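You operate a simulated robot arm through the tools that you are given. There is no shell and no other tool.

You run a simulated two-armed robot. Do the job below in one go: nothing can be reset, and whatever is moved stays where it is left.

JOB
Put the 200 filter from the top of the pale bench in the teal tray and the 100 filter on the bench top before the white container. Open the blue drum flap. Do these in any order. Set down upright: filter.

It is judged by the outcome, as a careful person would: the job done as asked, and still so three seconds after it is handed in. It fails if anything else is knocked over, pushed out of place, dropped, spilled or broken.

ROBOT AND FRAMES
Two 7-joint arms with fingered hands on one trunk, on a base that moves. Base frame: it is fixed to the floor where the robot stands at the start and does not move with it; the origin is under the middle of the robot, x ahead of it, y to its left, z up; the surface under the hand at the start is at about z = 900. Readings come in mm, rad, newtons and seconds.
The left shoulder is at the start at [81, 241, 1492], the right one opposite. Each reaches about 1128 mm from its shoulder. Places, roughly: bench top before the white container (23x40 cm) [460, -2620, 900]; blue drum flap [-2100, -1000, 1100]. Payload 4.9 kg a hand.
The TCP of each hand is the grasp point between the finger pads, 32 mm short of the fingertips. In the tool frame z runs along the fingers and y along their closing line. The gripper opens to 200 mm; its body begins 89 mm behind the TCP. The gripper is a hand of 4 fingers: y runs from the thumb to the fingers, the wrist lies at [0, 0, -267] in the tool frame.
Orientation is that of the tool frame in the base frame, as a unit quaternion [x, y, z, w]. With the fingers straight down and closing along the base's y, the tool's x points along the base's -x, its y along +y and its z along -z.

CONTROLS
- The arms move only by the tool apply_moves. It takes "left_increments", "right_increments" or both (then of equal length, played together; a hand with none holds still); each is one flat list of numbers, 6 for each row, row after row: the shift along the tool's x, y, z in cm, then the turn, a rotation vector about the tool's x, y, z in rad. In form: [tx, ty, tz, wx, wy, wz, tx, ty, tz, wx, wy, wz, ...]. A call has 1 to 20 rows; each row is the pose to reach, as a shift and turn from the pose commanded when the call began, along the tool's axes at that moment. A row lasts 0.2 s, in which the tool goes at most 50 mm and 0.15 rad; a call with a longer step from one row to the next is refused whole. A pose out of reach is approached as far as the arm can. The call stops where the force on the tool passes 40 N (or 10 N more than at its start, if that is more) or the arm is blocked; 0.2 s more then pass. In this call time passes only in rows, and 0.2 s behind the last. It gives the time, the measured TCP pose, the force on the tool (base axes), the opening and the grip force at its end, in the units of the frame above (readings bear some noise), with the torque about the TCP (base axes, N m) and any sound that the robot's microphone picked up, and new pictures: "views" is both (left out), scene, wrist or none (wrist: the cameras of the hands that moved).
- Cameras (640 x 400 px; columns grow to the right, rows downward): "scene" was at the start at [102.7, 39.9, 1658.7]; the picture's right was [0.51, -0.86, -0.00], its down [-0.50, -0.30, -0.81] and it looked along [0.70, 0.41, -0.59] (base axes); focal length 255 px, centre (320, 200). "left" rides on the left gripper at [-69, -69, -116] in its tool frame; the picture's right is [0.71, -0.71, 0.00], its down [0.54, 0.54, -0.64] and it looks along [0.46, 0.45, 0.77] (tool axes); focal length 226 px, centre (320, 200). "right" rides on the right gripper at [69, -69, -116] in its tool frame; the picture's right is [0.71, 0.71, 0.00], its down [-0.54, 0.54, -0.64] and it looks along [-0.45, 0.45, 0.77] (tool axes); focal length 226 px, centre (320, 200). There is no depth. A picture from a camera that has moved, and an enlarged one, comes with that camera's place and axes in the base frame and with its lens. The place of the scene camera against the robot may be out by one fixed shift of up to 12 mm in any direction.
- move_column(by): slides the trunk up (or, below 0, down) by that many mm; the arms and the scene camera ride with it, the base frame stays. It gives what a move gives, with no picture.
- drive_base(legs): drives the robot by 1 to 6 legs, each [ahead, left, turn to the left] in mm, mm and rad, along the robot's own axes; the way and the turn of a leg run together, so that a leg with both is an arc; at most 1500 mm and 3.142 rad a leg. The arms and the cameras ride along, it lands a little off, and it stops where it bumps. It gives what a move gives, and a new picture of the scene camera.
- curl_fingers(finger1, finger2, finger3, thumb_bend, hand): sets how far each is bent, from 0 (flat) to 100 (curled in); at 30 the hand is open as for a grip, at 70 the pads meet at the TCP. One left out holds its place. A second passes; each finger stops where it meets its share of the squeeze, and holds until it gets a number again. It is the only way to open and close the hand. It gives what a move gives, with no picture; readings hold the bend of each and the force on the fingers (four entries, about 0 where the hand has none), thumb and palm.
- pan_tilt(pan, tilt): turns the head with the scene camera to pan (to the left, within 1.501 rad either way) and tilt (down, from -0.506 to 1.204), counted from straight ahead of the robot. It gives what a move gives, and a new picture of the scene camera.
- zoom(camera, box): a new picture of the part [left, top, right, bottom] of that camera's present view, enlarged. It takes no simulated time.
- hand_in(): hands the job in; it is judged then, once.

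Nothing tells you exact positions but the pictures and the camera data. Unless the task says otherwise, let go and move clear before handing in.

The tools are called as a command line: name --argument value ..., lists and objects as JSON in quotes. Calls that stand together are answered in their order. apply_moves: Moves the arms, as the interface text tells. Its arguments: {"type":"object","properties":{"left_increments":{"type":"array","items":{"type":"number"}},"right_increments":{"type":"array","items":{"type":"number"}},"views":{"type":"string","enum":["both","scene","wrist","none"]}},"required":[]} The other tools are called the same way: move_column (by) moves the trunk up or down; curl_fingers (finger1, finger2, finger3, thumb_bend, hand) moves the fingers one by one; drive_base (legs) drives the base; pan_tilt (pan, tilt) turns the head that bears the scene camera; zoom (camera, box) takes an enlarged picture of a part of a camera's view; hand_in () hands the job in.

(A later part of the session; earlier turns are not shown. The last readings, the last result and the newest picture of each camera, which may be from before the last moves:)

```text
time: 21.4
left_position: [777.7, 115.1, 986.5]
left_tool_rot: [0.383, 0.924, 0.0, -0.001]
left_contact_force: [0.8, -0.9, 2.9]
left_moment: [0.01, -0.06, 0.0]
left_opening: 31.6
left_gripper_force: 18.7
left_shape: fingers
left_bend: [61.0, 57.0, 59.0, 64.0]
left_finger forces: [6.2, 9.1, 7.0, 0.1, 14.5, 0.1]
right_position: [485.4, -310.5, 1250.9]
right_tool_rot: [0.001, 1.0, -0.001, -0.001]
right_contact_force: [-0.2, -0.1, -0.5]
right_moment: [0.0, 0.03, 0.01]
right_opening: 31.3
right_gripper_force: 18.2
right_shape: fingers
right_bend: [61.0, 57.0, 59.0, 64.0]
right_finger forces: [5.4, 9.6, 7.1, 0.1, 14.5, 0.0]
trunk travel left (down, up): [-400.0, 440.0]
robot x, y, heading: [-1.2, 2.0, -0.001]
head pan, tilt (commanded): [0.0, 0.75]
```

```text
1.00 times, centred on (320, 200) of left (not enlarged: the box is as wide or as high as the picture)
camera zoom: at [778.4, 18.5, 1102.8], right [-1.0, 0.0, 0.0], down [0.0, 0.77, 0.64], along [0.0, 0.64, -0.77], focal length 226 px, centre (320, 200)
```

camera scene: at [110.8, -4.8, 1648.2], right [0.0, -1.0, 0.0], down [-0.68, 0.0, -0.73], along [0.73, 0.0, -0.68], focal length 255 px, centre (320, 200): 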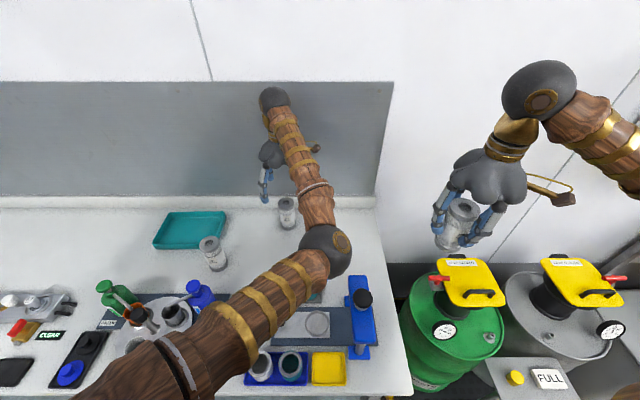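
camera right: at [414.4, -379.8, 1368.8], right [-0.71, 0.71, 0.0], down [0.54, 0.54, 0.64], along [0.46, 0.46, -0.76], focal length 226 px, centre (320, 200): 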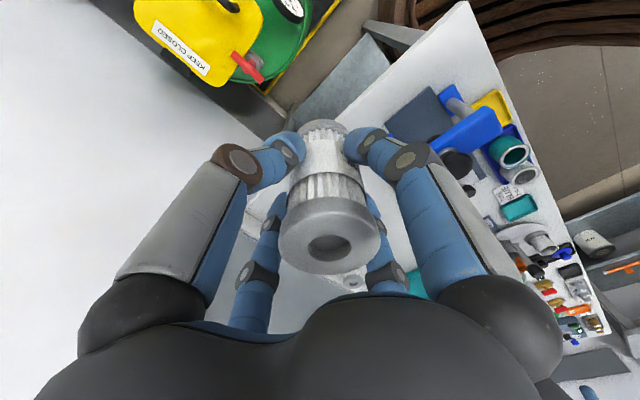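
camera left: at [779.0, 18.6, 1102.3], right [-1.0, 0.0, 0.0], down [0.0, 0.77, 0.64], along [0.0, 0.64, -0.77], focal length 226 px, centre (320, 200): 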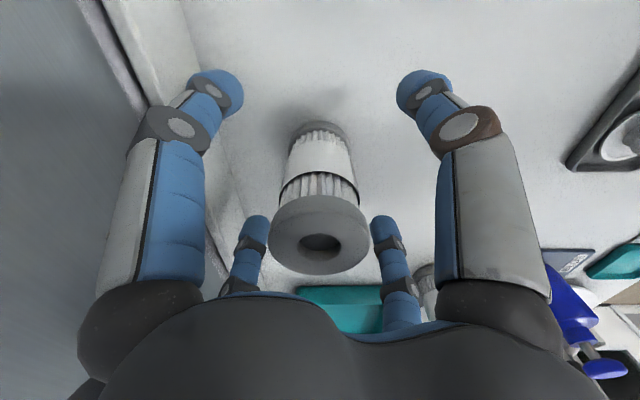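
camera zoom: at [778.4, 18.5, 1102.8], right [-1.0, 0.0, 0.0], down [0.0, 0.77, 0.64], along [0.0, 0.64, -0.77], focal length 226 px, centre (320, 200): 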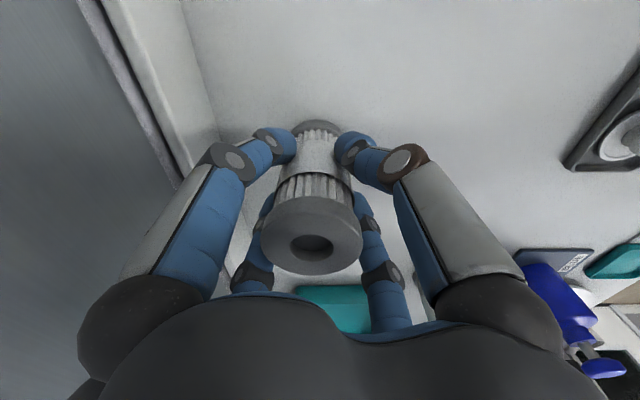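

The 200 filter is gripped. I'll lift it 135 mm and carry it over the teal tray's middle.

apply_moves --left_increments '[0, 0, -3.5, 0, 0, 0, 0, 0, -7, 0, 0, 0, 0, 0, -10.5, 0, 0, 0, 0, 0, -13.5, 0, 0, 0, 2.8, 2.28, -13.5, 0, 0, 0, 5.6, 4.57, -13.5, 0, 0, 0, 8.5, 6.85, -13.5, 0, 0, 0, 11.3, 9.14, -13.5, 0, 0, 0, 14.1, 11.42, -13.5, 0, 0, 0, 16.9, 13.7, -13.5, 0, 0, 0, 19.7, 16.0, -13.5, 0, 0, 0, 22.6, 18.3, -13.5, 0, 0, 0, 25.4, 20.6, -13.5, 0, 0, 0, 28.2, 22.8, -13.5, 0, 0, 0]' --views "both"

zoom --camera "scene" --box '[100, 100, 340, 280]'

```text
time: 24.4
left_position: [741.7, 477.7, 1122.4]
left_tool_rot: [0.383, 0.924, -0.001, -0.001]
left_contact_force: [1.1, -0.1, -1.7]
left_moment: [-0.06, 0.0, 0.0]
left_opening: 31.1
left_gripper_force: 17.7
left_shape: fingers
left_bend: [61.0, 57.0, 59.0, 64.0]
left_finger forces: [5.8, 9.1, 6.9, 0.0, 13.9, 0.0]
right_position: [487.1, -307.7, 1251.6]
right_tool_rot: [0.001, 1.0, -0.001, 0.0]
right_contact_force: [-0.5, 1.3, -1.0]
right_moment: [-0.09, 0.01, 0.01]
right_opening: 31.6
right_gripper_force: 18.3
right_shape: fingers
right_bend: [61.0, 57.0, 59.0, 64.0]
right_finger forces: [5.5, 9.6, 7.1, 0.0, 14.5, 0.0]
trunk travel left (down, up): [-400.0, 440.0]
robot x, y, heading: [-3.1, 1.3, 0.001]
head pan, tilt (commanded): [0.0, 0.75]
camera scene: at [110.6, -2.8, 1648.2], right [0.0, -1.0, 0.0], down [-0.68, 0.0, -0.73], along [0.73, 0.0, -0.68], focal length 255 px, centre (320, 200)
camera left: at [742.1, 381.2, 1238.2], right [-1.0, 0.0, 0.0], down [0.0, 0.77, 0.64], along [0.0, 0.64, -0.77], focal length 226 px, centre (320, 200)
```

scene: 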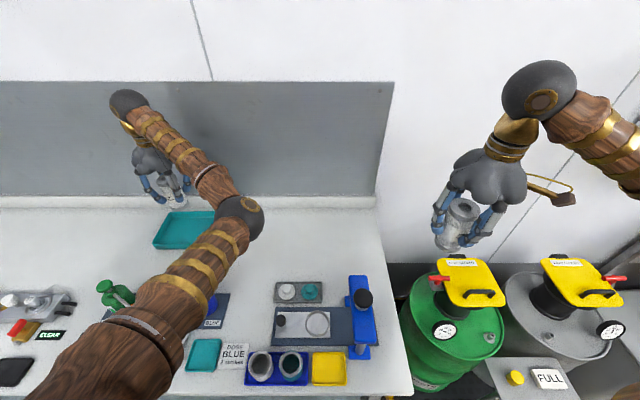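
left: 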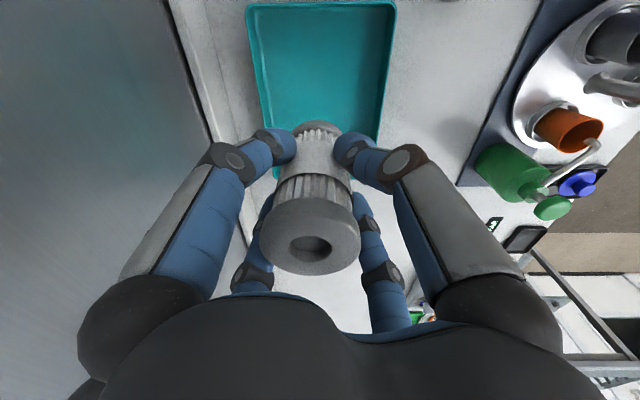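

```text
2.22 times, centred on (220, 190) of scene
camera zoom: at [110.6, -2.8, 1648.2], right [0.0, -1.0, 0.0], down [-0.68, 0.0, -0.73], along [0.73, 0.0, -0.68], focal length 567 px, centre (542, 222)
```

zoom: 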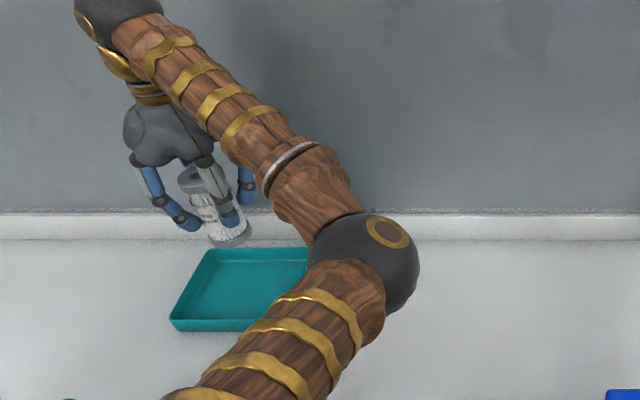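

The filter hangs over the middle of the teal tray, leaning by about 2°. I'll correct that lean while lowering to just above the tray floor.

apply_moves --left_increments '[0, 0, 4, -0.01, -0.01, 0, 0, 0, 8, -0.02, -0.02, 0, 0, 0, 11, -0.02, -0.02, 0, 0, 0, 12.4, -0.02, -0.02, 0, 0, 0, 12.8, -0.02, -0.02, 0]' --views "both"

zoom --camera "scene" --box '[100, 120, 300, 280]'

```text
time: 25.6
left_position: [742.0, 476.7, 994.3]
left_tool_rot: [0.383, 0.924, 0.005, 0.013]
left_contact_force: [0.1, 0.7, -1.3]
left_moment: [0.0, -0.01, 0.0]
left_opening: 31.1
left_gripper_force: 17.9
left_shape: fingers
left_bend: [61.0, 57.0, 59.0, 64.0]
left_finger forces: [5.8, 9.0, 6.9, 0.0, 13.8, 0.0]
right_position: [485.9, -309.9, 1250.5]
right_tool_rot: [0.001, 1.0, 0.0, -0.001]
right_contact_force: [-1.0, -0.6, -0.5]
right_moment: [0.0, -0.03, -0.01]
right_opening: 31.1
right_gripper_force: 18.1
right_shape: fingers
right_bend: [61.0, 57.0, 59.0, 64.0]
right_finger forces: [5.5, 9.6, 7.2, 0.0, 14.5, 0.1]
trunk travel left (down, up): [-400.0, 440.0]
robot x, y, heading: [-0.6, -1.8, 0.002]
head pan, tilt (commanded): [0.0, 0.75]
camera scene: at [110.4, -4.7, 1648.2], right [0.0, -1.0, 0.0], down [-0.68, 0.0, -0.73], along [0.73, 0.0, -0.68], focal length 255 px, centre (320, 200)
camera left: at [738.4, 379.9, 1110.6], right [-1.0, 0.0, -0.03], down [-0.02, 0.77, 0.64], along [0.02, 0.64, -0.77], focal length 226 px, centre (320, 200)
```

scene: 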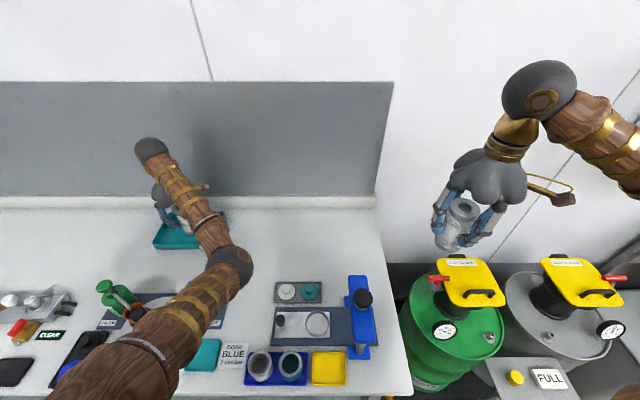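
left: 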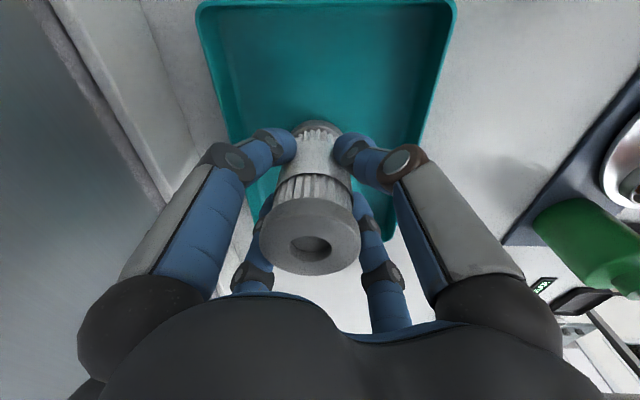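

```text
2.50 times, centred on (200, 200) of scene
camera zoom: at [110.4, -4.7, 1648.2], right [0.0, -1.0, 0.0], down [-0.68, 0.0, -0.73], along [0.73, 0.0, -0.68], focal length 638 px, centre (620, 200)
```

zoom: 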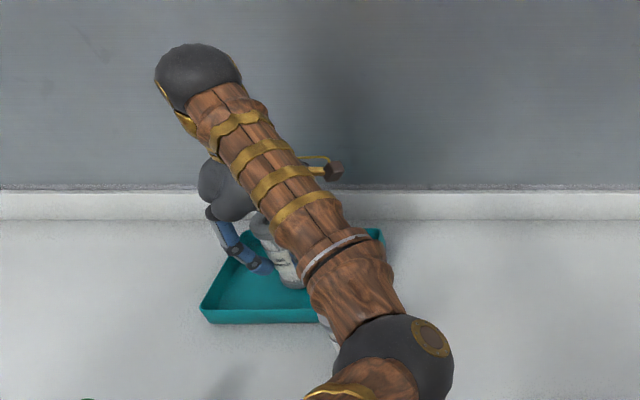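

It's just above the tray floor with no contact yet. I'll lower by millimetres and watch the force.

apply_moves --left_increments '[0, 0, 0.2, 0, 0, 0, 0, 0, 0.35, 0, 0, 0]' --views "none"

```text
time: 26.2
left_position: [742.6, 477.1, 990.7]
left_tool_rot: [0.382, 0.924, 0.004, 0.013]
left_contact_force: [1.0, -1.1, -0.9]
left_moment: [0.01, -0.02, 0.02]
left_opening: 30.9
left_gripper_force: 17.8
left_shape: fingers
left_bend: [61.0, 57.0, 59.0, 64.0]
left_finger forces: [5.8, 8.8, 6.9, 0.0, 13.8, 0.1]
right_position: [486.4, -309.7, 1250.0]
right_tool_rot: [0.0, 1.0, 0.0, 0.0]
right_contact_force: [-0.4, -0.3, -0.5]
right_moment: [-0.02, 0.0, -0.01]
right_opening: 31.5
right_gripper_force: 17.7
right_shape: fingers
right_bend: [61.0, 57.0, 59.0, 64.0]
right_finger forces: [5.5, 9.6, 7.0, 0.0, 14.4, 0.0]
trunk travel left (down, up): [-400.0, 440.0]
robot x, y, heading: [-3.3, 1.4, 0.005]
head pan, tilt (commanded): [0.0, 0.75]
```

apply_moves --left_increments '[0, 0, 0.1, 0, 0, 0, 0, 0, 0.2, 0, 0, 0]' --views "none"

```text
time: 26.8
left_position: [742.0, 476.0, 991.5]
left_tool_rot: [0.383, 0.924, 0.005, 0.013]
left_contact_force: [-0.1, -1.3, 5.6]
left_moment: [0.05, -0.03, 0.0]
left_opening: 30.9
left_gripper_force: 18.3
left_shape: fingers
left_bend: [61.0, 57.0, 59.0, 64.0]
left_finger forces: [6.2, 9.1, 6.9, 0.0, 14.3, 0.1]
right_position: [486.9, -310.3, 1250.8]
right_tool_rot: [0.0, 1.0, 0.0, 0.0]
right_contact_force: [0.0, -0.1, -1.9]
right_moment: [-0.04, 0.0, -0.01]
right_opening: 31.6
right_gripper_force: 18.5
right_shape: fingers
right_bend: [61.0, 57.0, 59.0, 64.0]
right_finger forces: [5.6, 9.6, 7.1, 0.0, 14.5, 0.0]
trunk travel left (down, up): [-400.0, 440.0]
robot x, y, heading: [4.0, -3.9, -0.002]
head pan, tilt (commanded): [0.0, 0.75]
```

The filter now rests on the tray floor, with about 6 N upward on the hand. I'll open gently.

curl_fingers --hand "left" --finger1 50 --finger2 50 --finger3 50 --thumb_bend 50

curl_fingers --hand "left" --finger1 40 --finger2 40 --finger3 40 --thumb_bend 40

zoom --camera "left" --box '[0, 0, 640, 400]'

```text
time: 27.8
left_position: [741.7, 476.6, 989.1]
left_tool_rot: [0.382, 0.924, 0.005, 0.013]
left_contact_force: [0.0, 0.3, 0.6]
left_moment: [0.0, 0.01, 0.0]
left_opening: 68.5
left_gripper_force: 0.1
left_shape: fingers
left_bend: [50.0, 50.0, 50.0, 50.0]
left_finger forces: [0.1, 0.0, 0.1, 0.0, 0.0, 0.1]
right_position: [485.7, -310.1, 1253.1]
right_tool_rot: [0.0, 1.0, -0.001, 0.0]
right_contact_force: [-0.3, 0.0, -1.1]
right_moment: [-0.01, 0.0, 0.0]
right_opening: 31.5
right_gripper_force: 17.7
right_shape: fingers
right_bend: [61.0, 57.0, 59.0, 64.0]
right_finger forces: [5.5, 9.7, 7.1, 0.0, 14.5, 0.1]
trunk travel left (down, up): [-400.0, 440.0]
robot x, y, heading: [-1.7, -0.6, 0.002]
head pan, tilt (commanded): [0.0, 0.75]
```

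```text
time: 28.8
left_position: [741.9, 477.4, 989.8]
left_tool_rot: [0.383, 0.924, 0.005, 0.011]
left_contact_force: [0.0, 0.5, -0.8]
left_moment: [0.01, 0.03, 0.0]
left_opening: 104.9
left_gripper_force: 0.0
left_shape: fingers
left_bend: [40.0, 40.0, 40.0, 40.0]
left_finger forces: [0.1, 0.0, 0.0, 0.0, 0.1, 0.0]
right_position: [485.5, -308.7, 1251.3]
right_tool_rot: [-0.001, 1.0, 0.0, 0.0]
right_contact_force: [0.3, 0.3, -0.7]
right_moment: [0.03, -0.02, 0.03]
right_opening: 31.8
right_gripper_force: 18.1
right_shape: fingers
right_bend: [61.0, 57.0, 59.0, 64.0]
right_finger forces: [5.6, 9.6, 7.2, 0.0, 14.5, 0.0]
trunk travel left (down, up): [-400.0, 440.0]
robot x, y, heading: [-0.8, -1.2, -0.003]
head pan, tilt (commanded): [0.0, 0.75]
```

```text
1.00 times, centred on (320, 200) of left (not enlarged: the box is as wide or as high as the picture)
camera zoom: at [738.5, 380.0, 1105.1], right [-1.0, 0.0, -0.03], down [-0.02, 0.77, 0.64], along [0.02, 0.64, -0.77], focal length 226 px, centre (320, 200)
```

zoom: 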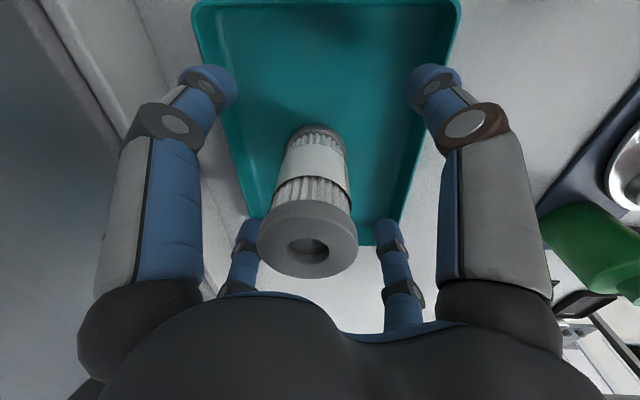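

The filter stands free in the tray. I'll raise the left hand straight up and look.

apply_moves --left_increments '[0, 0, -3, 0, 0, 0, 0, 0, -7, 0, 0, 0, 0, 0, -11, 0, 0, 0, 0, 0, -15, 0.01, 0.01, 0, 0, 0, -19, 0.02, 0.02, 0, 0, 0, -22, 0.02, 0.02, 0]' --views "both"

```text
time: 30.2
left_position: [733.8, 475.2, 1208.2]
left_tool_rot: [0.382, 0.924, -0.001, -0.001]
left_contact_force: [0.3, -0.2, 0.4]
left_moment: [0.01, -0.02, 0.01]
left_opening: 105.2
left_gripper_force: 0.1
left_shape: fingers
left_bend: [40.0, 40.0, 40.0, 40.0]
left_finger forces: [0.0, 0.0, 0.1, 0.1, 0.1, 0.1]
right_position: [486.1, -309.0, 1250.6]
right_tool_rot: [0.0, 1.0, 0.0, 0.0]
right_contact_force: [0.3, 0.3, -0.6]
right_moment: [0.01, -0.02, 0.03]
right_opening: 31.2
right_gripper_force: 18.2
right_shape: fingers
right_bend: [61.0, 57.0, 59.0, 64.0]
right_finger forces: [5.4, 9.6, 7.0, 0.1, 14.4, 0.1]
trunk travel left (down, up): [-400.0, 440.0]
robot x, y, heading: [-2.6, -1.7, 0.005]
head pan, tilt (commanded): [0.0, 0.75]
camera scene: at [109.5, -5.3, 1648.2], right [0.0, -1.0, 0.0], down [-0.68, 0.0, -0.73], along [0.73, 0.0, -0.68], focal length 255 px, centre (320, 200)
camera left: at [734.6, 378.3, 1325.8], right [-1.0, 0.0, 0.0], down [0.0, 0.77, 0.64], along [0.0, 0.64, -0.77], focal length 226 px, centre (320, 200)
```

scene: 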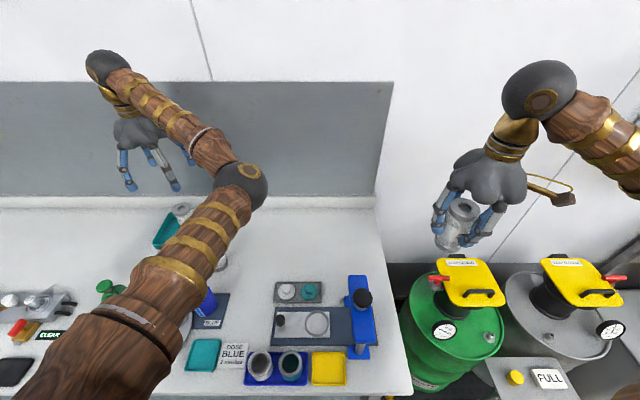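
left: 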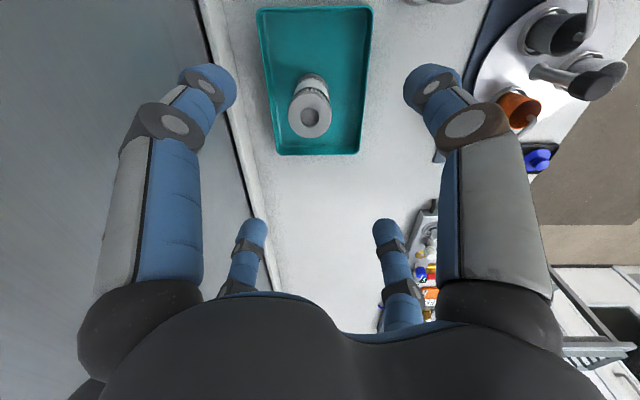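

The 200 filter is upright in the teal tray. I'll draw the left hand back and high, and pull the right hand in a bit for driving.

apply_moves --left_increments '[0, -1.5, -4, 0, 0, -0.05, 1.4, -5.5, -6, 0, 0, -0.15, 2.8, -9.6, -8, 0, 0, -0.25, 4.2, -13.7, -9.2, 0, 0, -0.36, 5.6, -17.8, -9.2, 0, 0, -0.47, 7, -21.9, -9.2, 0, 0, -0.58, 8.4, -26, -9.2, 0, 0, -0.69, 9.8, -30, -9.2, 0, 0, -0.785, 11.2, -33.2, -9.2, 0, 0, -0.785]' --right_increments '[0.5, 0, -0.5, 0, 0, 0, 1, 0, -1, 0, 0, 0, 2, 0, -2, 0, 0, 0, 3, 0, -3, 0, 0, 0, 4, 0, -4, 0, 0, 0, 5, 0, -5, 0, 0, 0, 6, 0, -5, 0, 0, 0, 7, 0, -5, 0, 0, 0, 7, 0, -5, 0, 0, 0]' --views "both"

pan_tilt --pan -1.2 --tilt 0.8

pan_tilt --pan 0.3 --tilt 0.7

```text
time: 32.2
left_position: [419.7, 320.0, 1302.8]
left_tool_rot: [0.0, 1.0, 0.0, 0.0]
left_contact_force: [-0.3, 0.3, 0.6]
left_moment: [0.0, -0.01, 0.01]
left_opening: 105.0
left_gripper_force: 0.0
left_shape: fingers
left_bend: [40.0, 40.0, 40.0, 40.0]
left_finger forces: [0.0, 0.0, 0.0, 0.0, 0.0, 0.0]
right_position: [415.2, -309.7, 1302.0]
right_tool_rot: [0.0, 1.0, 0.0, 0.0]
right_contact_force: [0.1, 0.2, -1.3]
right_moment: [0.0, -0.05, 0.0]
right_opening: 31.7
right_gripper_force: 18.2
right_shape: fingers
right_bend: [61.0, 57.0, 59.0, 64.0]
right_finger forces: [5.5, 9.7, 7.1, 0.1, 14.5, 0.0]
trunk travel left (down, up): [-400.0, 440.0]
robot x, y, heading: [1.8, -2.7, 0.004]
head pan, tilt (commanded): [0.0, 0.75]
camera scene: at [109.2, -5.7, 1648.3], right [0.0, -1.0, 0.0], down [-0.68, 0.0, -0.73], along [0.73, 0.0, -0.68], focal length 255 px, centre (320, 200)
camera right: at [344.8, -378.4, 1418.9], right [-0.71, 0.71, 0.0], down [0.54, 0.54, 0.64], along [0.46, 0.45, -0.77], focal length 226 px, centre (320, 200)
camera left: at [489.0, 252.1, 1417.7], right [-0.71, -0.71, 0.0], down [-0.54, 0.54, 0.64], along [-0.45, 0.45, -0.77], focal length 226 px, centre (320, 200)
```

scene: 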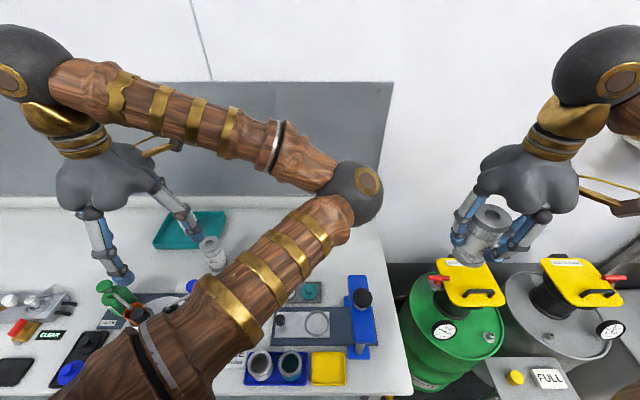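
right: 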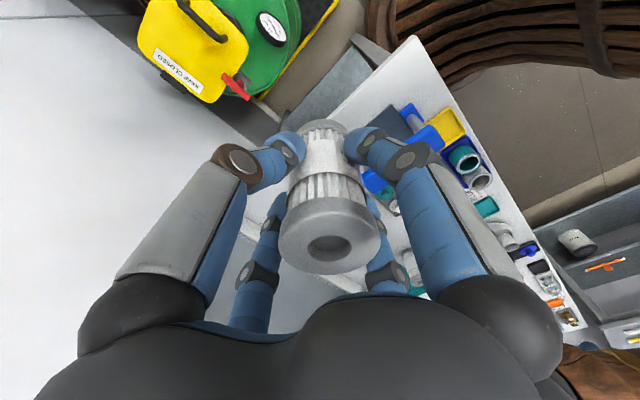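
left: 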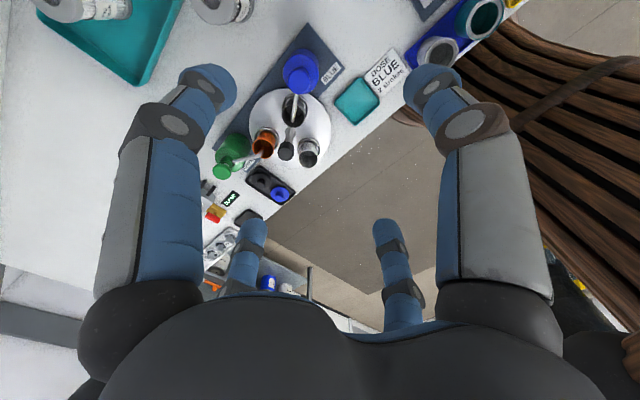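

```text
time: 33.6
left_position: [420.7, 320.6, 1302.5]
left_tool_rot: [0.0, 1.0, 0.0, 0.001]
left_contact_force: [0.2, -0.8, 0.4]
left_moment: [0.02, 0.02, 0.0]
left_opening: 105.0
left_gripper_force: 0.0
left_shape: fingers
left_bend: [40.0, 40.0, 40.0, 40.0]
left_finger forces: [0.0, 0.0, 0.0, 0.0, 0.0, 0.0]
right_position: [416.5, -309.5, 1301.8]
right_tool_rot: [0.001, 1.0, 0.001, 0.001]
right_contact_force: [0.2, -1.2, -0.5]
right_moment: [-0.04, 0.03, -0.01]
right_opening: 31.5
right_gripper_force: 18.0
right_shape: fingers
right_bend: [61.0, 57.0, 59.0, 64.0]
right_finger forces: [5.4, 9.5, 7.1, 0.0, 14.4, 0.0]
trunk travel left (down, up): [-400.0, 440.0]
robot x, y, heading: [-0.0, 0.9, 0.003]
head pan, tilt (commanded): [-1.201, 0.799]
camera scene: at [56.8, -80.4, 1644.2], right [-0.93, -0.36, 0.0], down [-0.26, 0.67, -0.7], along [0.25, -0.65, -0.72], focal length 255 px, centre (320, 200)
```

scene: 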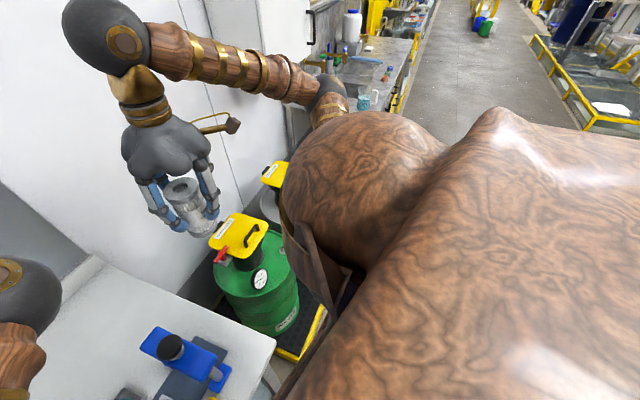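

```text
time: 35.2
left_position: [421.4, 321.0, 1300.5]
left_tool_rot: [0.0, 1.0, 0.0, 0.001]
left_contact_force: [0.2, -0.3, -0.1]
left_moment: [-0.03, 0.01, -0.01]
left_opening: 105.0
left_gripper_force: 0.1
left_shape: fingers
left_bend: [40.0, 40.0, 40.0, 40.0]
left_finger forces: [0.1, 0.0, 0.0, 0.0, 0.1, 0.0]
right_position: [415.3, -310.4, 1302.2]
right_tool_rot: [0.001, 1.0, 0.0, 0.0]
right_contact_force: [-0.4, 0.3, -0.4]
right_moment: [0.01, -0.02, -0.04]
right_opening: 31.5
right_gripper_force: 18.4
right_shape: fingers
right_bend: [61.0, 57.0, 59.0, 64.0]
right_finger forces: [5.5, 9.7, 7.1, 0.0, 14.5, 0.1]
trunk travel left (down, up): [-400.0, 440.0]
robot x, y, heading: [-0.2, -0.5, -0.005]
head pan, tilt (commanded): [0.3, 0.7]
camera scene: at [108.5, 19.8, 1652.4], right [0.3, -0.96, 0.0], down [-0.62, -0.19, -0.76], along [0.73, 0.23, -0.64], focal length 255 px, centre (320, 200)
```

scene: 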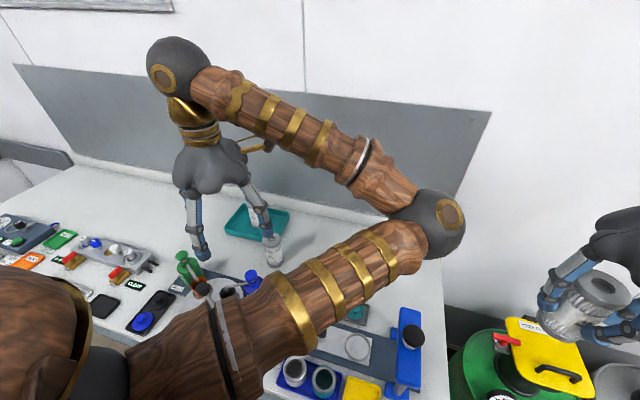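

The arms are tucked in. I'll back away from the bench, then slide to the right along the aisle towards the far bench, checking as I go.

drive_base --legs '[[-450, 0, 0]]'

pan_tilt --pan -1.2 --tilt 0.5

```text
time: 37.9
left_position: [-27.9, 320.2, 1301.2]
left_tool_rot: [0.001, 1.0, 0.0, -0.001]
left_contact_force: [-0.8, -0.8, -0.5]
left_moment: [0.01, 0.02, -0.04]
left_opening: 105.2
left_gripper_force: 0.0
left_shape: fingers
left_bend: [40.0, 40.0, 40.0, 40.0]
left_finger forces: [0.1, 0.0, 0.1, 0.0, 0.1, 0.0]
right_position: [-35.0, -308.8, 1301.7]
right_tool_rot: [0.001, 1.0, 0.0, -0.001]
right_contact_force: [-0.1, 0.2, -0.7]
right_moment: [-0.01, 0.04, 0.01]
right_opening: 31.1
right_gripper_force: 18.6
right_shape: fingers
right_bend: [61.0, 57.0, 59.0, 64.0]
right_finger forces: [5.5, 9.6, 7.0, 0.0, 14.5, 0.0]
trunk travel left (down, up): [-400.0, 440.0]
robot x, y, heading: [-449.6, 2.5, -0.001]
head pan, tilt (commanded): [0.3, 0.7]
camera scene: at [-340.7, 20.1, 1652.3], right [0.29, -0.96, 0.0], down [-0.62, -0.19, -0.76], along [0.73, 0.22, -0.65], focal length 255 px, centre (320, 200)
```

scene: 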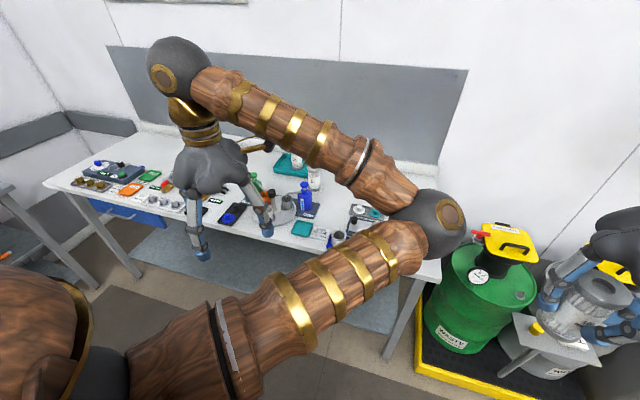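

```text
time: 39.5
left_position: [-28.0, 320.8, 1302.1]
left_tool_rot: [0.002, 1.0, 0.0, 0.0]
left_contact_force: [-0.4, 0.3, -1.2]
left_moment: [-0.02, 0.01, 0.01]
left_opening: 105.3
left_gripper_force: 0.1
left_shape: fingers
left_bend: [40.0, 40.0, 40.0, 40.0]
left_finger forces: [0.0, 0.1, 0.0, 0.0, 0.0, 0.0]
right_position: [-35.3, -310.7, 1301.5]
right_tool_rot: [0.002, 1.0, 0.0, 0.0]
right_contact_force: [-0.1, 0.1, -0.6]
right_moment: [0.04, 0.04, -0.05]
right_opening: 31.7
right_gripper_force: 18.6
right_shape: fingers
right_bend: [61.0, 57.0, 59.0, 64.0]
right_finger forces: [5.5, 9.6, 7.1, 0.0, 14.5, 0.0]
trunk travel left (down, up): [-400.0, 440.0]
robot x, y, heading: [-451.9, 4.5, -0.004]
head pan, tilt (commanded): [-1.201, 0.499]
camera scene: at [-390.5, -89.6, 1670.1], right [-0.93, -0.36, 0.0], down [-0.17, 0.45, -0.88], along [0.32, -0.82, -0.48], focal length 255 px, centre (320, 200)
```

scene: 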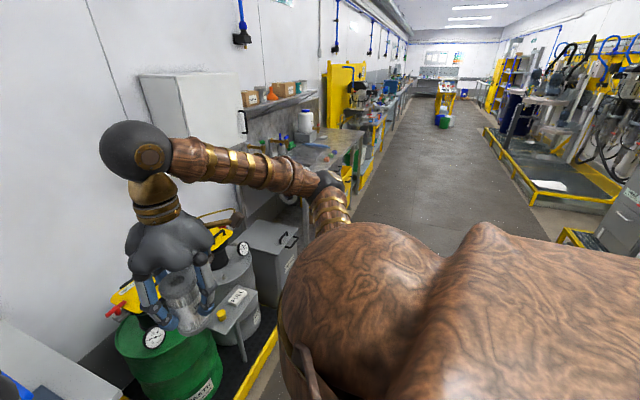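

The aisle to the right is clear. I'll slide 1500 mm and look again.

drive_base --legs '[[0, -1400, 0]]'

pan_tilt --pan -0.9 --tilt 0.6

```text
time: 46.5
left_position: [-35.9, -1087.4, 1301.5]
left_tool_rot: [0.005, 1.0, 0.0, 0.0]
left_contact_force: [-0.1, 0.0, 0.1]
left_moment: [-0.04, 0.0, 0.02]
left_opening: 105.0
left_gripper_force: 0.2
left_shape: fingers
left_bend: [40.0, 40.0, 40.0, 40.0]
left_finger forces: [0.0, 0.1, 0.0, 0.0, 0.0, 0.0]
right_position: [-47.9, -1718.1, 1301.6]
right_tool_rot: [0.006, 1.0, 0.0, 0.0]
right_contact_force: [0.1, -0.3, -1.0]
right_moment: [-0.01, 0.01, -0.03]
right_opening: 31.4
right_gripper_force: 18.0
right_shape: fingers
right_bend: [61.0, 57.0, 59.0, 64.0]
right_finger forces: [5.5, 9.5, 7.1, 0.0, 14.5, 0.0]
trunk travel left (down, up): [-400.0, 440.0]
robot x, y, heading: [-459.8, -1400.7, -0.015]
head pan, tilt (commanded): [-1.201, 0.499]
camera scene: at [-400.6, -1494.1, 1670.2], right [-0.94, -0.35, 0.0], down [-0.17, 0.45, -0.88], along [0.31, -0.82, -0.48], focal length 255 px, centre (320, 200)
```

scene: 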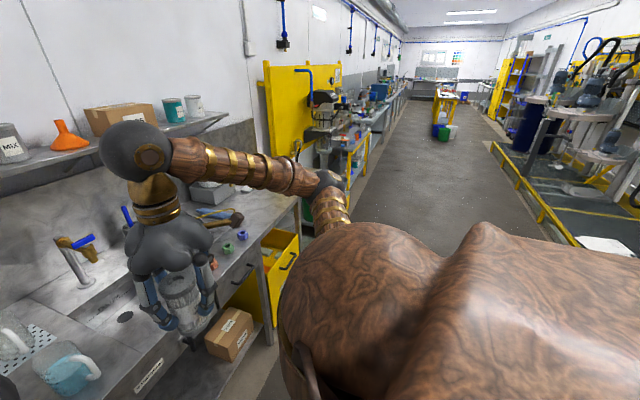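

```text
time: 47.3
left_position: [-37.3, -1088.2, 1301.3]
left_tool_rot: [0.006, 1.0, 0.0, 0.0]
left_contact_force: [0.3, -0.4, -0.8]
left_moment: [0.02, -0.01, -0.03]
left_opening: 105.4
left_gripper_force: 0.0
left_shape: fingers
left_bend: [40.0, 40.0, 40.0, 40.0]
left_finger forces: [0.0, 0.0, 0.0, 0.0, 0.0, 0.1]
right_position: [-47.4, -1718.4, 1301.2]
right_tool_rot: [0.005, 1.0, 0.0, 0.0]
right_contact_force: [-0.2, -0.1, -0.5]
right_moment: [-0.05, 0.04, -0.02]
right_opening: 31.3
right_gripper_force: 18.2
right_shape: fingers
right_bend: [61.0, 57.0, 59.0, 64.0]
right_finger forces: [5.5, 9.6, 7.1, 0.0, 14.5, 0.1]
trunk travel left (down, up): [-400.0, 440.0]
robot x, y, heading: [-455.9, -1400.0, -0.007]
head pan, tilt (commanded): [-0.901, 0.6]
camera scene: at [-378.5, -1479.7, 1661.1], right [-0.79, -0.61, 0.0], down [-0.35, 0.45, -0.82], along [0.51, -0.65, -0.57], focal length 255 px, centre (320, 200)
```

scene: 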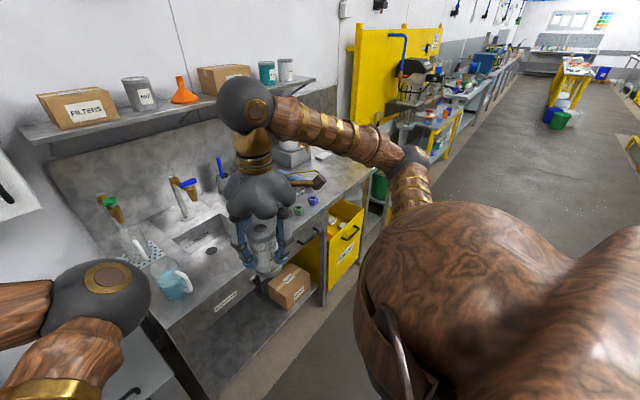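

The sink bench comes into view. I'll slide another metre so the right shoulder faces the place before the container.

drive_base --legs '[[0, -1000, 0.01]]'

pan_tilt --pan -0.15 --tilt 0.6

```text
time: 52.5
left_position: [-43.2, -2089.4, 1302.1]
left_tool_rot: [0.0, 1.0, -0.001, 0.0]
left_contact_force: [0.0, 0.2, 0.5]
left_moment: [-0.04, -0.01, 0.03]
left_opening: 105.3
left_gripper_force: 0.0
left_shape: fingers
left_bend: [40.0, 40.0, 40.0, 40.0]
left_finger forces: [0.0, 0.0, 0.0, 0.0, 0.0, 0.0]
right_position: [-48.5, -2720.0, 1301.0]
right_tool_rot: [0.0, 1.0, 0.0, 0.0]
right_contact_force: [0.0, 0.3, -0.6]
right_moment: [-0.05, -0.02, -0.01]
right_opening: 31.2
right_gripper_force: 18.6
right_shape: fingers
right_bend: [61.0, 57.0, 59.0, 64.0]
right_finger forces: [5.4, 9.7, 7.2, 0.0, 14.5, 0.1]
trunk travel left (down, up): [-400.0, 440.0]
robot x, y, heading: [-462.7, -2411.5, 0.006]
head pan, tilt (commanded): [-0.901, 0.6]
camera scene: at [-381.6, -2485.2, 1661.1], right [-0.78, -0.62, 0.0], down [-0.35, 0.44, -0.83], along [0.51, -0.65, -0.56], focal length 255 px, centre (320, 200)
```

scene: 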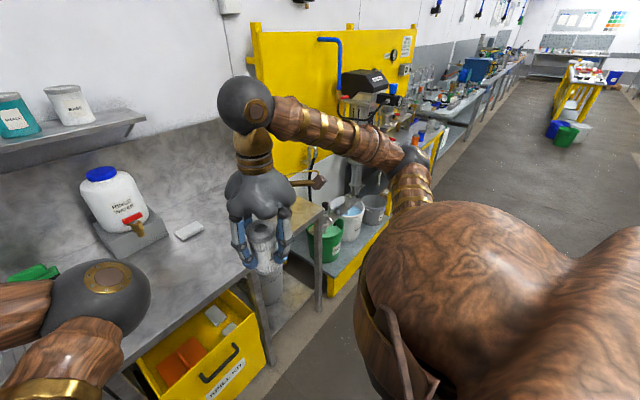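

```text
time: 53.6
left_position: [-43.7, -2090.1, 1301.3]
left_tool_rot: [-0.002, 1.0, 0.0, 0.0]
left_contact_force: [-0.6, 0.1, -0.2]
left_moment: [0.03, 0.0, 0.01]
left_opening: 105.2
left_gripper_force: 0.1
left_shape: fingers
left_bend: [40.0, 40.0, 40.0, 40.0]
left_finger forces: [0.1, 0.0, 0.0, 0.0, 0.0, 0.0]
right_position: [-48.8, -2720.4, 1300.9]
right_tool_rot: [0.0, 1.0, 0.0, 0.0]
right_contact_force: [-0.3, -0.3, -0.7]
right_moment: [0.0, -0.02, -0.02]
right_opening: 31.7
right_gripper_force: 18.7
right_shape: fingers
right_bend: [61.0, 57.0, 59.0, 64.0]
right_finger forces: [5.5, 9.5, 7.2, 0.1, 14.6, 0.1]
trunk travel left (down, up): [-400.0, 440.0]
robot x, y, heading: [-463.4, -2411.9, 0.004]
head pan, tilt (commanded): [-0.15, 0.6]
camera scene: at [-349.2, -2429.6, 1661.1], right [-0.15, -0.99, 0.0], down [-0.56, 0.08, -0.82], along [0.82, -0.12, -0.57], focal length 255 px, centre (320, 200)
```

scene: 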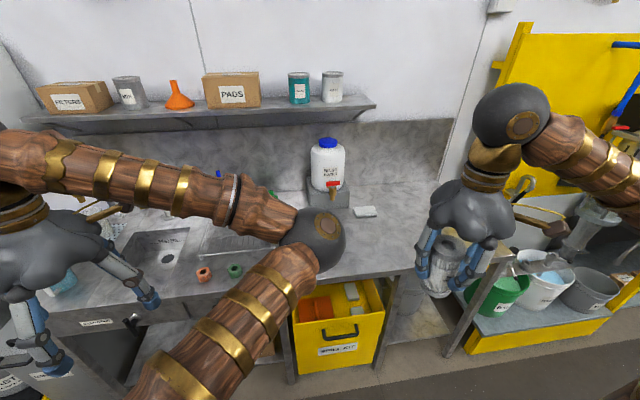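

The white container with the red tap sits near (700, -2625), and the bench top before it is free. I'll drive ahead about 310 mm.

drive_base --legs '[[310, 0, 0]]'

pan_tilt --pan -0.4 --tilt 0.8

```text
time: 55.7
left_position: [263.2, -2087.7, 1301.7]
left_tool_rot: [-0.002, 1.0, 0.0, 0.002]
left_contact_force: [-1.0, 0.0, -0.1]
left_moment: [0.02, -0.04, -0.01]
left_opening: 105.2
left_gripper_force: 0.0
left_shape: fingers
left_bend: [40.0, 40.0, 40.0, 40.0]
left_finger forces: [0.1, 0.0, 0.0, 0.0, 0.1, 0.1]
right_position: [260.3, -2717.9, 1302.0]
right_tool_rot: [-0.001, 1.0, -0.001, 0.002]
right_contact_force: [-0.2, -0.4, -0.9]
right_moment: [-0.02, -0.05, 0.01]
right_opening: 31.2
right_gripper_force: 17.9
right_shape: fingers
right_bend: [61.0, 57.0, 59.0, 64.0]
right_finger forces: [5.5, 9.6, 7.2, 0.1, 14.6, 0.0]
trunk travel left (down, up): [-400.0, 440.0]
robot x, y, heading: [-155.5, -2411.9, 0.002]
head pan, tilt (commanded): [-0.15, 0.6]
camera scene: at [-42.4, -2428.4, 1661.3], right [-0.15, -0.99, 0.0], down [-0.56, 0.08, -0.83], along [0.82, -0.12, -0.56], focal length 255 px, centre (320, 200)
```

scene: 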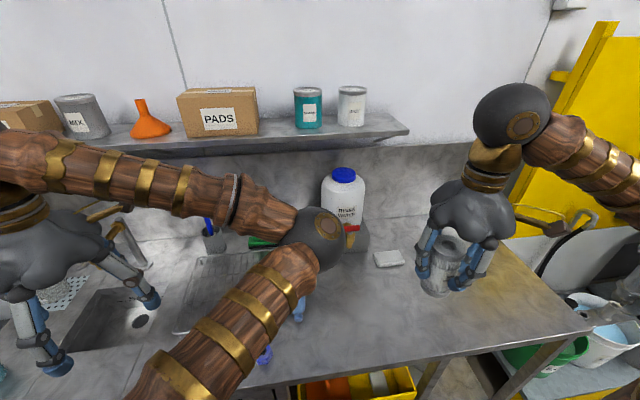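

```text
time: 56.5
left_position: [265.3, -2088.6, 1300.1]
left_tool_rot: [-0.002, 1.0, 0.0, 0.0]
left_contact_force: [-0.3, 0.3, 0.7]
left_moment: [0.02, 0.0, 0.01]
left_opening: 105.2
left_gripper_force: 0.0
left_shape: fingers
left_bend: [40.0, 40.0, 40.0, 40.0]
left_finger forces: [0.0, 0.0, 0.1, 0.0, 0.0, 0.1]
right_position: [262.4, -2717.0, 1300.5]
right_tool_rot: [-0.002, 1.0, 0.0, -0.001]
right_contact_force: [0.5, 0.4, -0.7]
right_moment: [-0.02, 0.03, -0.02]
right_opening: 31.2
right_gripper_force: 18.2
right_shape: fingers
right_bend: [61.0, 57.0, 59.0, 64.0]
right_finger forces: [5.5, 9.5, 7.2, 0.0, 14.5, 0.0]
trunk travel left (down, up): [-400.0, 440.0]
robot x, y, heading: [-154.0, -2410.4, 0.003]
head pan, tilt (commanded): [-0.4, 0.799]
camera scene: at [-52.1, -2446.8, 1644.1], right [-0.38, -0.92, 0.0], down [-0.66, 0.28, -0.7], along [0.64, -0.27, -0.72], focal length 255 px, centre (320, 200)
```

scene: 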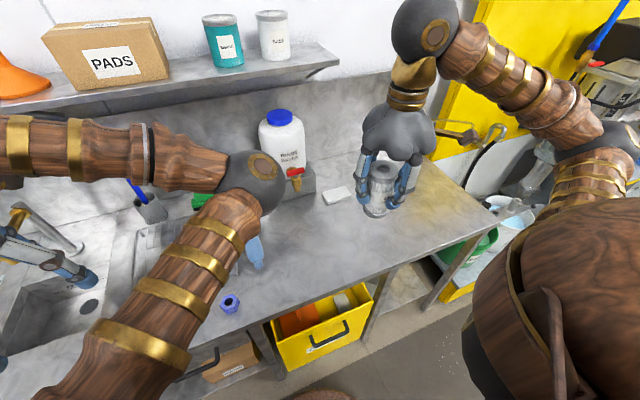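

I'll look with the right wrist camera, because the left elbow hides part of the placing area.

zoom --camera "right" --box '[0, 0, 640, 400]'

zoom --camera "scene" --box '[180, 100, 420, 320]'

```text
1.00 times, centred on (320, 200) of right (not enlarged: the box is as wide or as high as the picture)
camera zoom: at [193.4, -2787.0, 1418.5], right [-0.71, 0.7, 0.0], down [0.54, 0.54, 0.64], along [0.45, 0.46, -0.77], focal length 226 px, centre (320, 200)
```

zoom: 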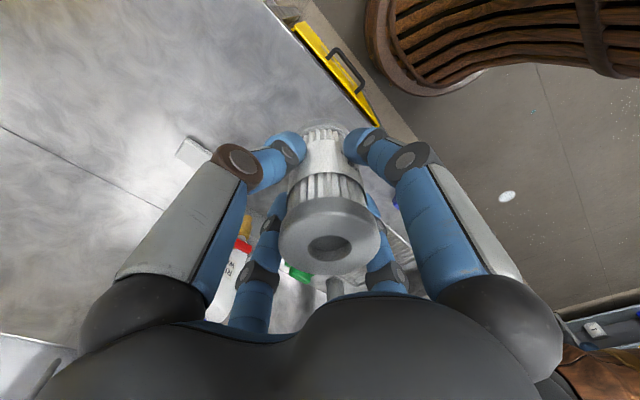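

```text
1.82 times, centred on (300, 210) of scene
camera zoom: at [-52.1, -2446.8, 1644.1], right [-0.38, -0.92, 0.0], down [-0.66, 0.28, -0.7], along [0.64, -0.27, -0.72], focal length 464 px, centre (356, 182)
```

zoom: 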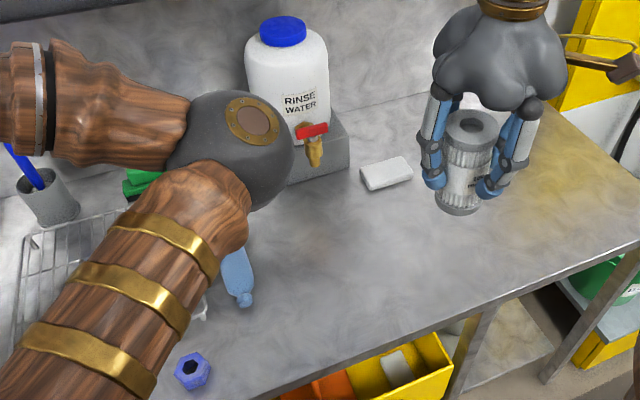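

The left elbow hides part of the bench. I'll move the left hand further left and up, then look at the area again.

apply_moves --left_increments '[0, 4, -1, 0, 0, 0, 0, 8, -2, 0, 0, 0, 0, 12, -3, 0, 0, 0, 0, 16, -4, 0, 0, 0, 0, 20, -5, 0, 0, 0]' --views "scene"

zoom --camera "scene" --box '[160, 100, 460, 340]'

```text
time: 57.7
left_position: [265.7, -1885.9, 1349.4]
left_tool_rot: [-0.001, 1.0, 0.0, 0.0]
left_contact_force: [0.3, 0.3, 0.2]
left_moment: [-0.06, 0.01, -0.01]
left_opening: 105.1
left_gripper_force: 0.0
left_shape: fingers
left_bend: [40.0, 40.0, 40.0, 40.0]
left_finger forces: [0.0, 0.1, 0.0, 0.0, 0.1, 0.0]
right_position: [261.8, -2716.4, 1302.9]
right_tool_rot: [-0.001, 1.0, -0.001, 0.0]
right_contact_force: [-0.4, -0.5, -0.4]
right_moment: [-0.02, 0.01, -0.01]
right_opening: 31.3
right_gripper_force: 18.3
right_shape: fingers
right_bend: [61.0, 57.0, 59.0, 64.0]
right_finger forces: [5.4, 9.6, 7.2, 0.1, 14.5, 0.0]
trunk travel left (down, up): [-400.0, 440.0]
robot x, y, heading: [-154.3, -2412.1, 0.003]
head pan, tilt (commanded): [-0.4, 0.799]
camera scene: at [-52.9, -2443.4, 1644.2], right [-0.38, -0.92, 0.0], down [-0.66, 0.27, -0.7], along [0.64, -0.27, -0.72], focal length 255 px, centre (320, 200)
```

scene: 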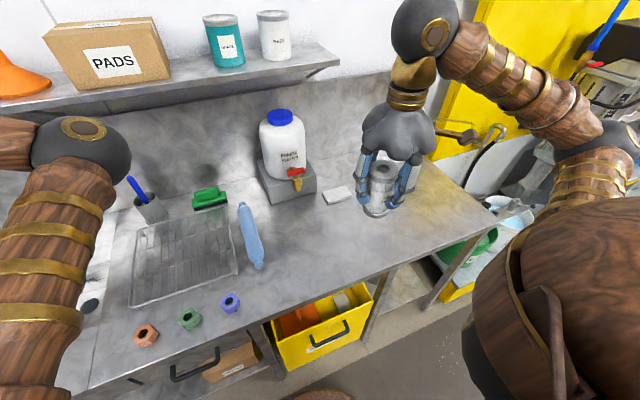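

```text
1.67 times, centred on (310, 220) of scene
camera zoom: at [-52.9, -2443.4, 1644.2], right [-0.38, -0.92, 0.0], down [-0.66, 0.27, -0.7], along [0.64, -0.27, -0.72], focal length 425 px, centre (337, 167)
```

zoom: 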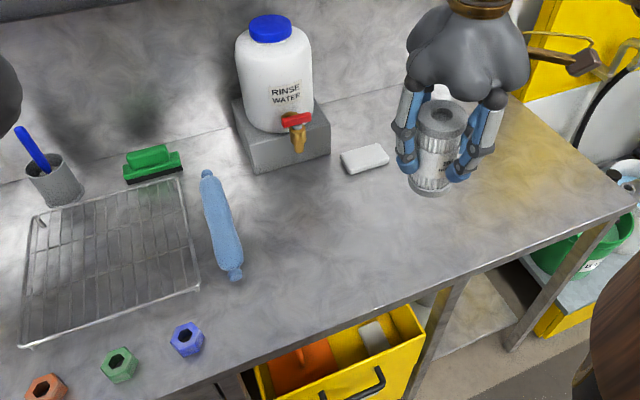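

The placing area is free: a blue roll lies to its left at y≈-2427, and the sponge is behind right. I'll move the 100 filter above (460, -2625) and lower it partway.

apply_moves --right_increments '[-4, 1.8, 0, 0, 0, 0, -8, 3.6, 0, 0, 0, 0, -12, 5.5, 0, 0, 0, 0, -16, 7.3, 0, 0, 0, 0, -19.8, 9.1, 0, 0, 0, 0, -19.8, 9.1, 4, 0, 0, 0, -19.8, 9.1, 8, 0, 0, 0, -19.8, 9.1, 12, 0, 0, 0, -19.8, 9.1, 16, 0, 0, 0, -19.8, 9.1, 20, 0, 0, 0, -19.8, 9.1, 24, 0, 0, 0, -19.8, 9.1, 28, 0, 0, 0]' --views "both"

zoom --camera "scene" --box '[200, 100, 440, 290]'

```text
time: 60.3
left_position: [264.9, -1888.2, 1351.2]
left_tool_rot: [-0.002, 1.0, 0.0, 0.0]
left_contact_force: [-0.3, 0.2, 0.4]
left_moment: [0.02, 0.01, 0.02]
left_opening: 105.0
left_gripper_force: 0.1
left_shape: fingers
left_bend: [40.0, 40.0, 40.0, 40.0]
left_finger forces: [0.0, 0.0, 0.0, 0.0, 0.0, 0.0]
right_position: [460.3, -2627.4, 1019.9]
right_tool_rot: [-0.002, 1.0, 0.0, 0.0]
right_contact_force: [0.5, -0.2, -0.6]
right_moment: [0.02, 0.02, 0.02]
right_opening: 31.0
right_gripper_force: 18.1
right_shape: fingers
right_bend: [61.0, 57.0, 59.0, 64.0]
right_finger forces: [5.4, 9.4, 7.1, 0.0, 14.3, 0.1]
trunk travel left (down, up): [-400.0, 440.0]
robot x, y, heading: [-154.4, -2411.6, 0.005]
head pan, tilt (commanded): [-0.4, 0.799]
camera scene: at [-53.0, -2447.0, 1644.3], right [-0.38, -0.92, 0.0], down [-0.66, 0.28, -0.7], along [0.64, -0.27, -0.72], focal length 255 px, centre (320, 200)
camera right: at [390.8, -2695.9, 1137.3], right [-0.71, 0.7, 0.0], down [0.54, 0.54, 0.64], along [0.45, 0.46, -0.77], focal length 226 px, centre (320, 200)
```

scene: 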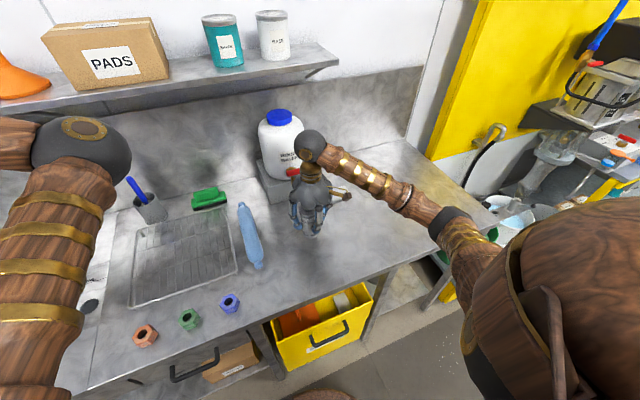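
right: 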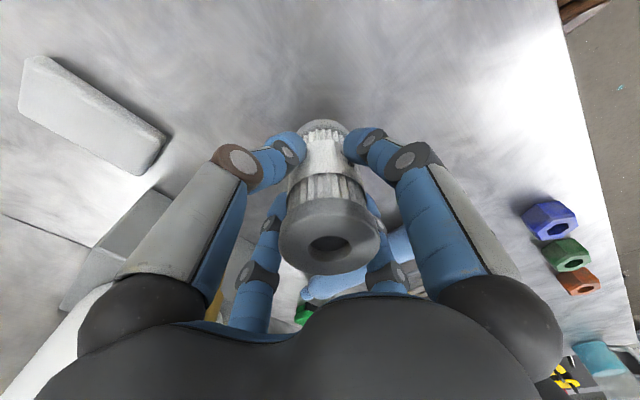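

```text
2.11 times, centred on (320, 195) of scene
camera zoom: at [-53.0, -2447.0, 1644.3], right [-0.38, -0.92, 0.0], down [-0.66, 0.28, -0.7], along [0.64, -0.27, -0.72], focal length 537 px, centre (320, 210)
```

zoom: 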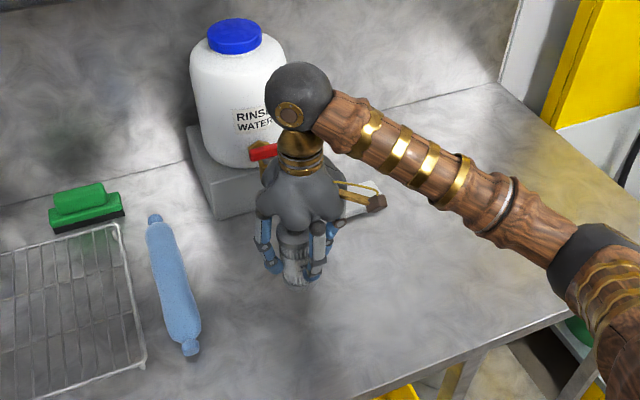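

The spot is clear and in front of the container. I'll go down to just above the bench and then feel for contact.

apply_moves --right_increments '[0, 0, 1.5, 0, 0, 0, 0, 0, 2.6, 0, 0, 0, 0, 0, 2.9, 0, 0, 0]' --views "none"

apply_moves --right_increments '[0, 0, 0.1, 0, 0, 0, 0, 0, 0.25, 0, 0, 0]' --views "none"

```text
time: 61.1
left_position: [264.9, -1887.6, 1351.7]
left_tool_rot: [-0.002, 1.0, 0.0, 0.0]
left_contact_force: [-0.4, 0.3, 0.8]
left_moment: [-0.01, 0.01, -0.01]
left_opening: 105.3
left_gripper_force: 0.1
left_shape: fingers
left_bend: [40.0, 40.0, 40.0, 40.0]
left_finger forces: [0.0, 0.0, 0.0, 0.0, 0.0, 0.0]
right_position: [460.5, -2625.8, 991.1]
right_tool_rot: [-0.002, 1.0, 0.0, 0.0]
right_contact_force: [-0.4, 0.0, -0.9]
right_moment: [0.0, -0.02, 0.01]
right_opening: 31.0
right_gripper_force: 17.9
right_shape: fingers
right_bend: [61.0, 57.0, 59.0, 64.0]
right_finger forces: [5.3, 9.4, 7.0, 0.0, 14.2, 0.0]
trunk travel left (down, up): [-400.0, 440.0]
robot x, y, heading: [-154.9, -2411.5, 0.004]
head pan, tilt (commanded): [-0.4, 0.799]
```

```text
time: 61.7
left_position: [265.6, -1887.4, 1350.2]
left_tool_rot: [-0.002, 1.0, 0.0, 0.0]
left_contact_force: [-0.7, 0.2, -0.2]
left_moment: [0.01, 0.02, -0.02]
left_opening: 105.1
left_gripper_force: 0.1
left_shape: fingers
left_bend: [40.0, 40.0, 40.0, 40.0]
left_finger forces: [0.0, 0.0, 0.0, 0.1, 0.0, 0.1]
right_position: [459.7, -2625.8, 989.9]
right_tool_rot: [-0.002, 1.0, 0.0, 0.0]
right_contact_force: [-0.6, -0.9, 0.2]
right_moment: [-0.01, 0.0, -0.03]
right_opening: 30.9
right_gripper_force: 18.2
right_shape: fingers
right_bend: [61.0, 57.0, 59.0, 64.0]
right_finger forces: [5.4, 9.4, 7.1, 0.0, 14.3, 0.1]
trunk travel left (down, up): [-400.0, 440.0]
robot x, y, heading: [-156.4, -2410.8, 0.006]
head pan, tilt (commanded): [-0.4, 0.799]
```

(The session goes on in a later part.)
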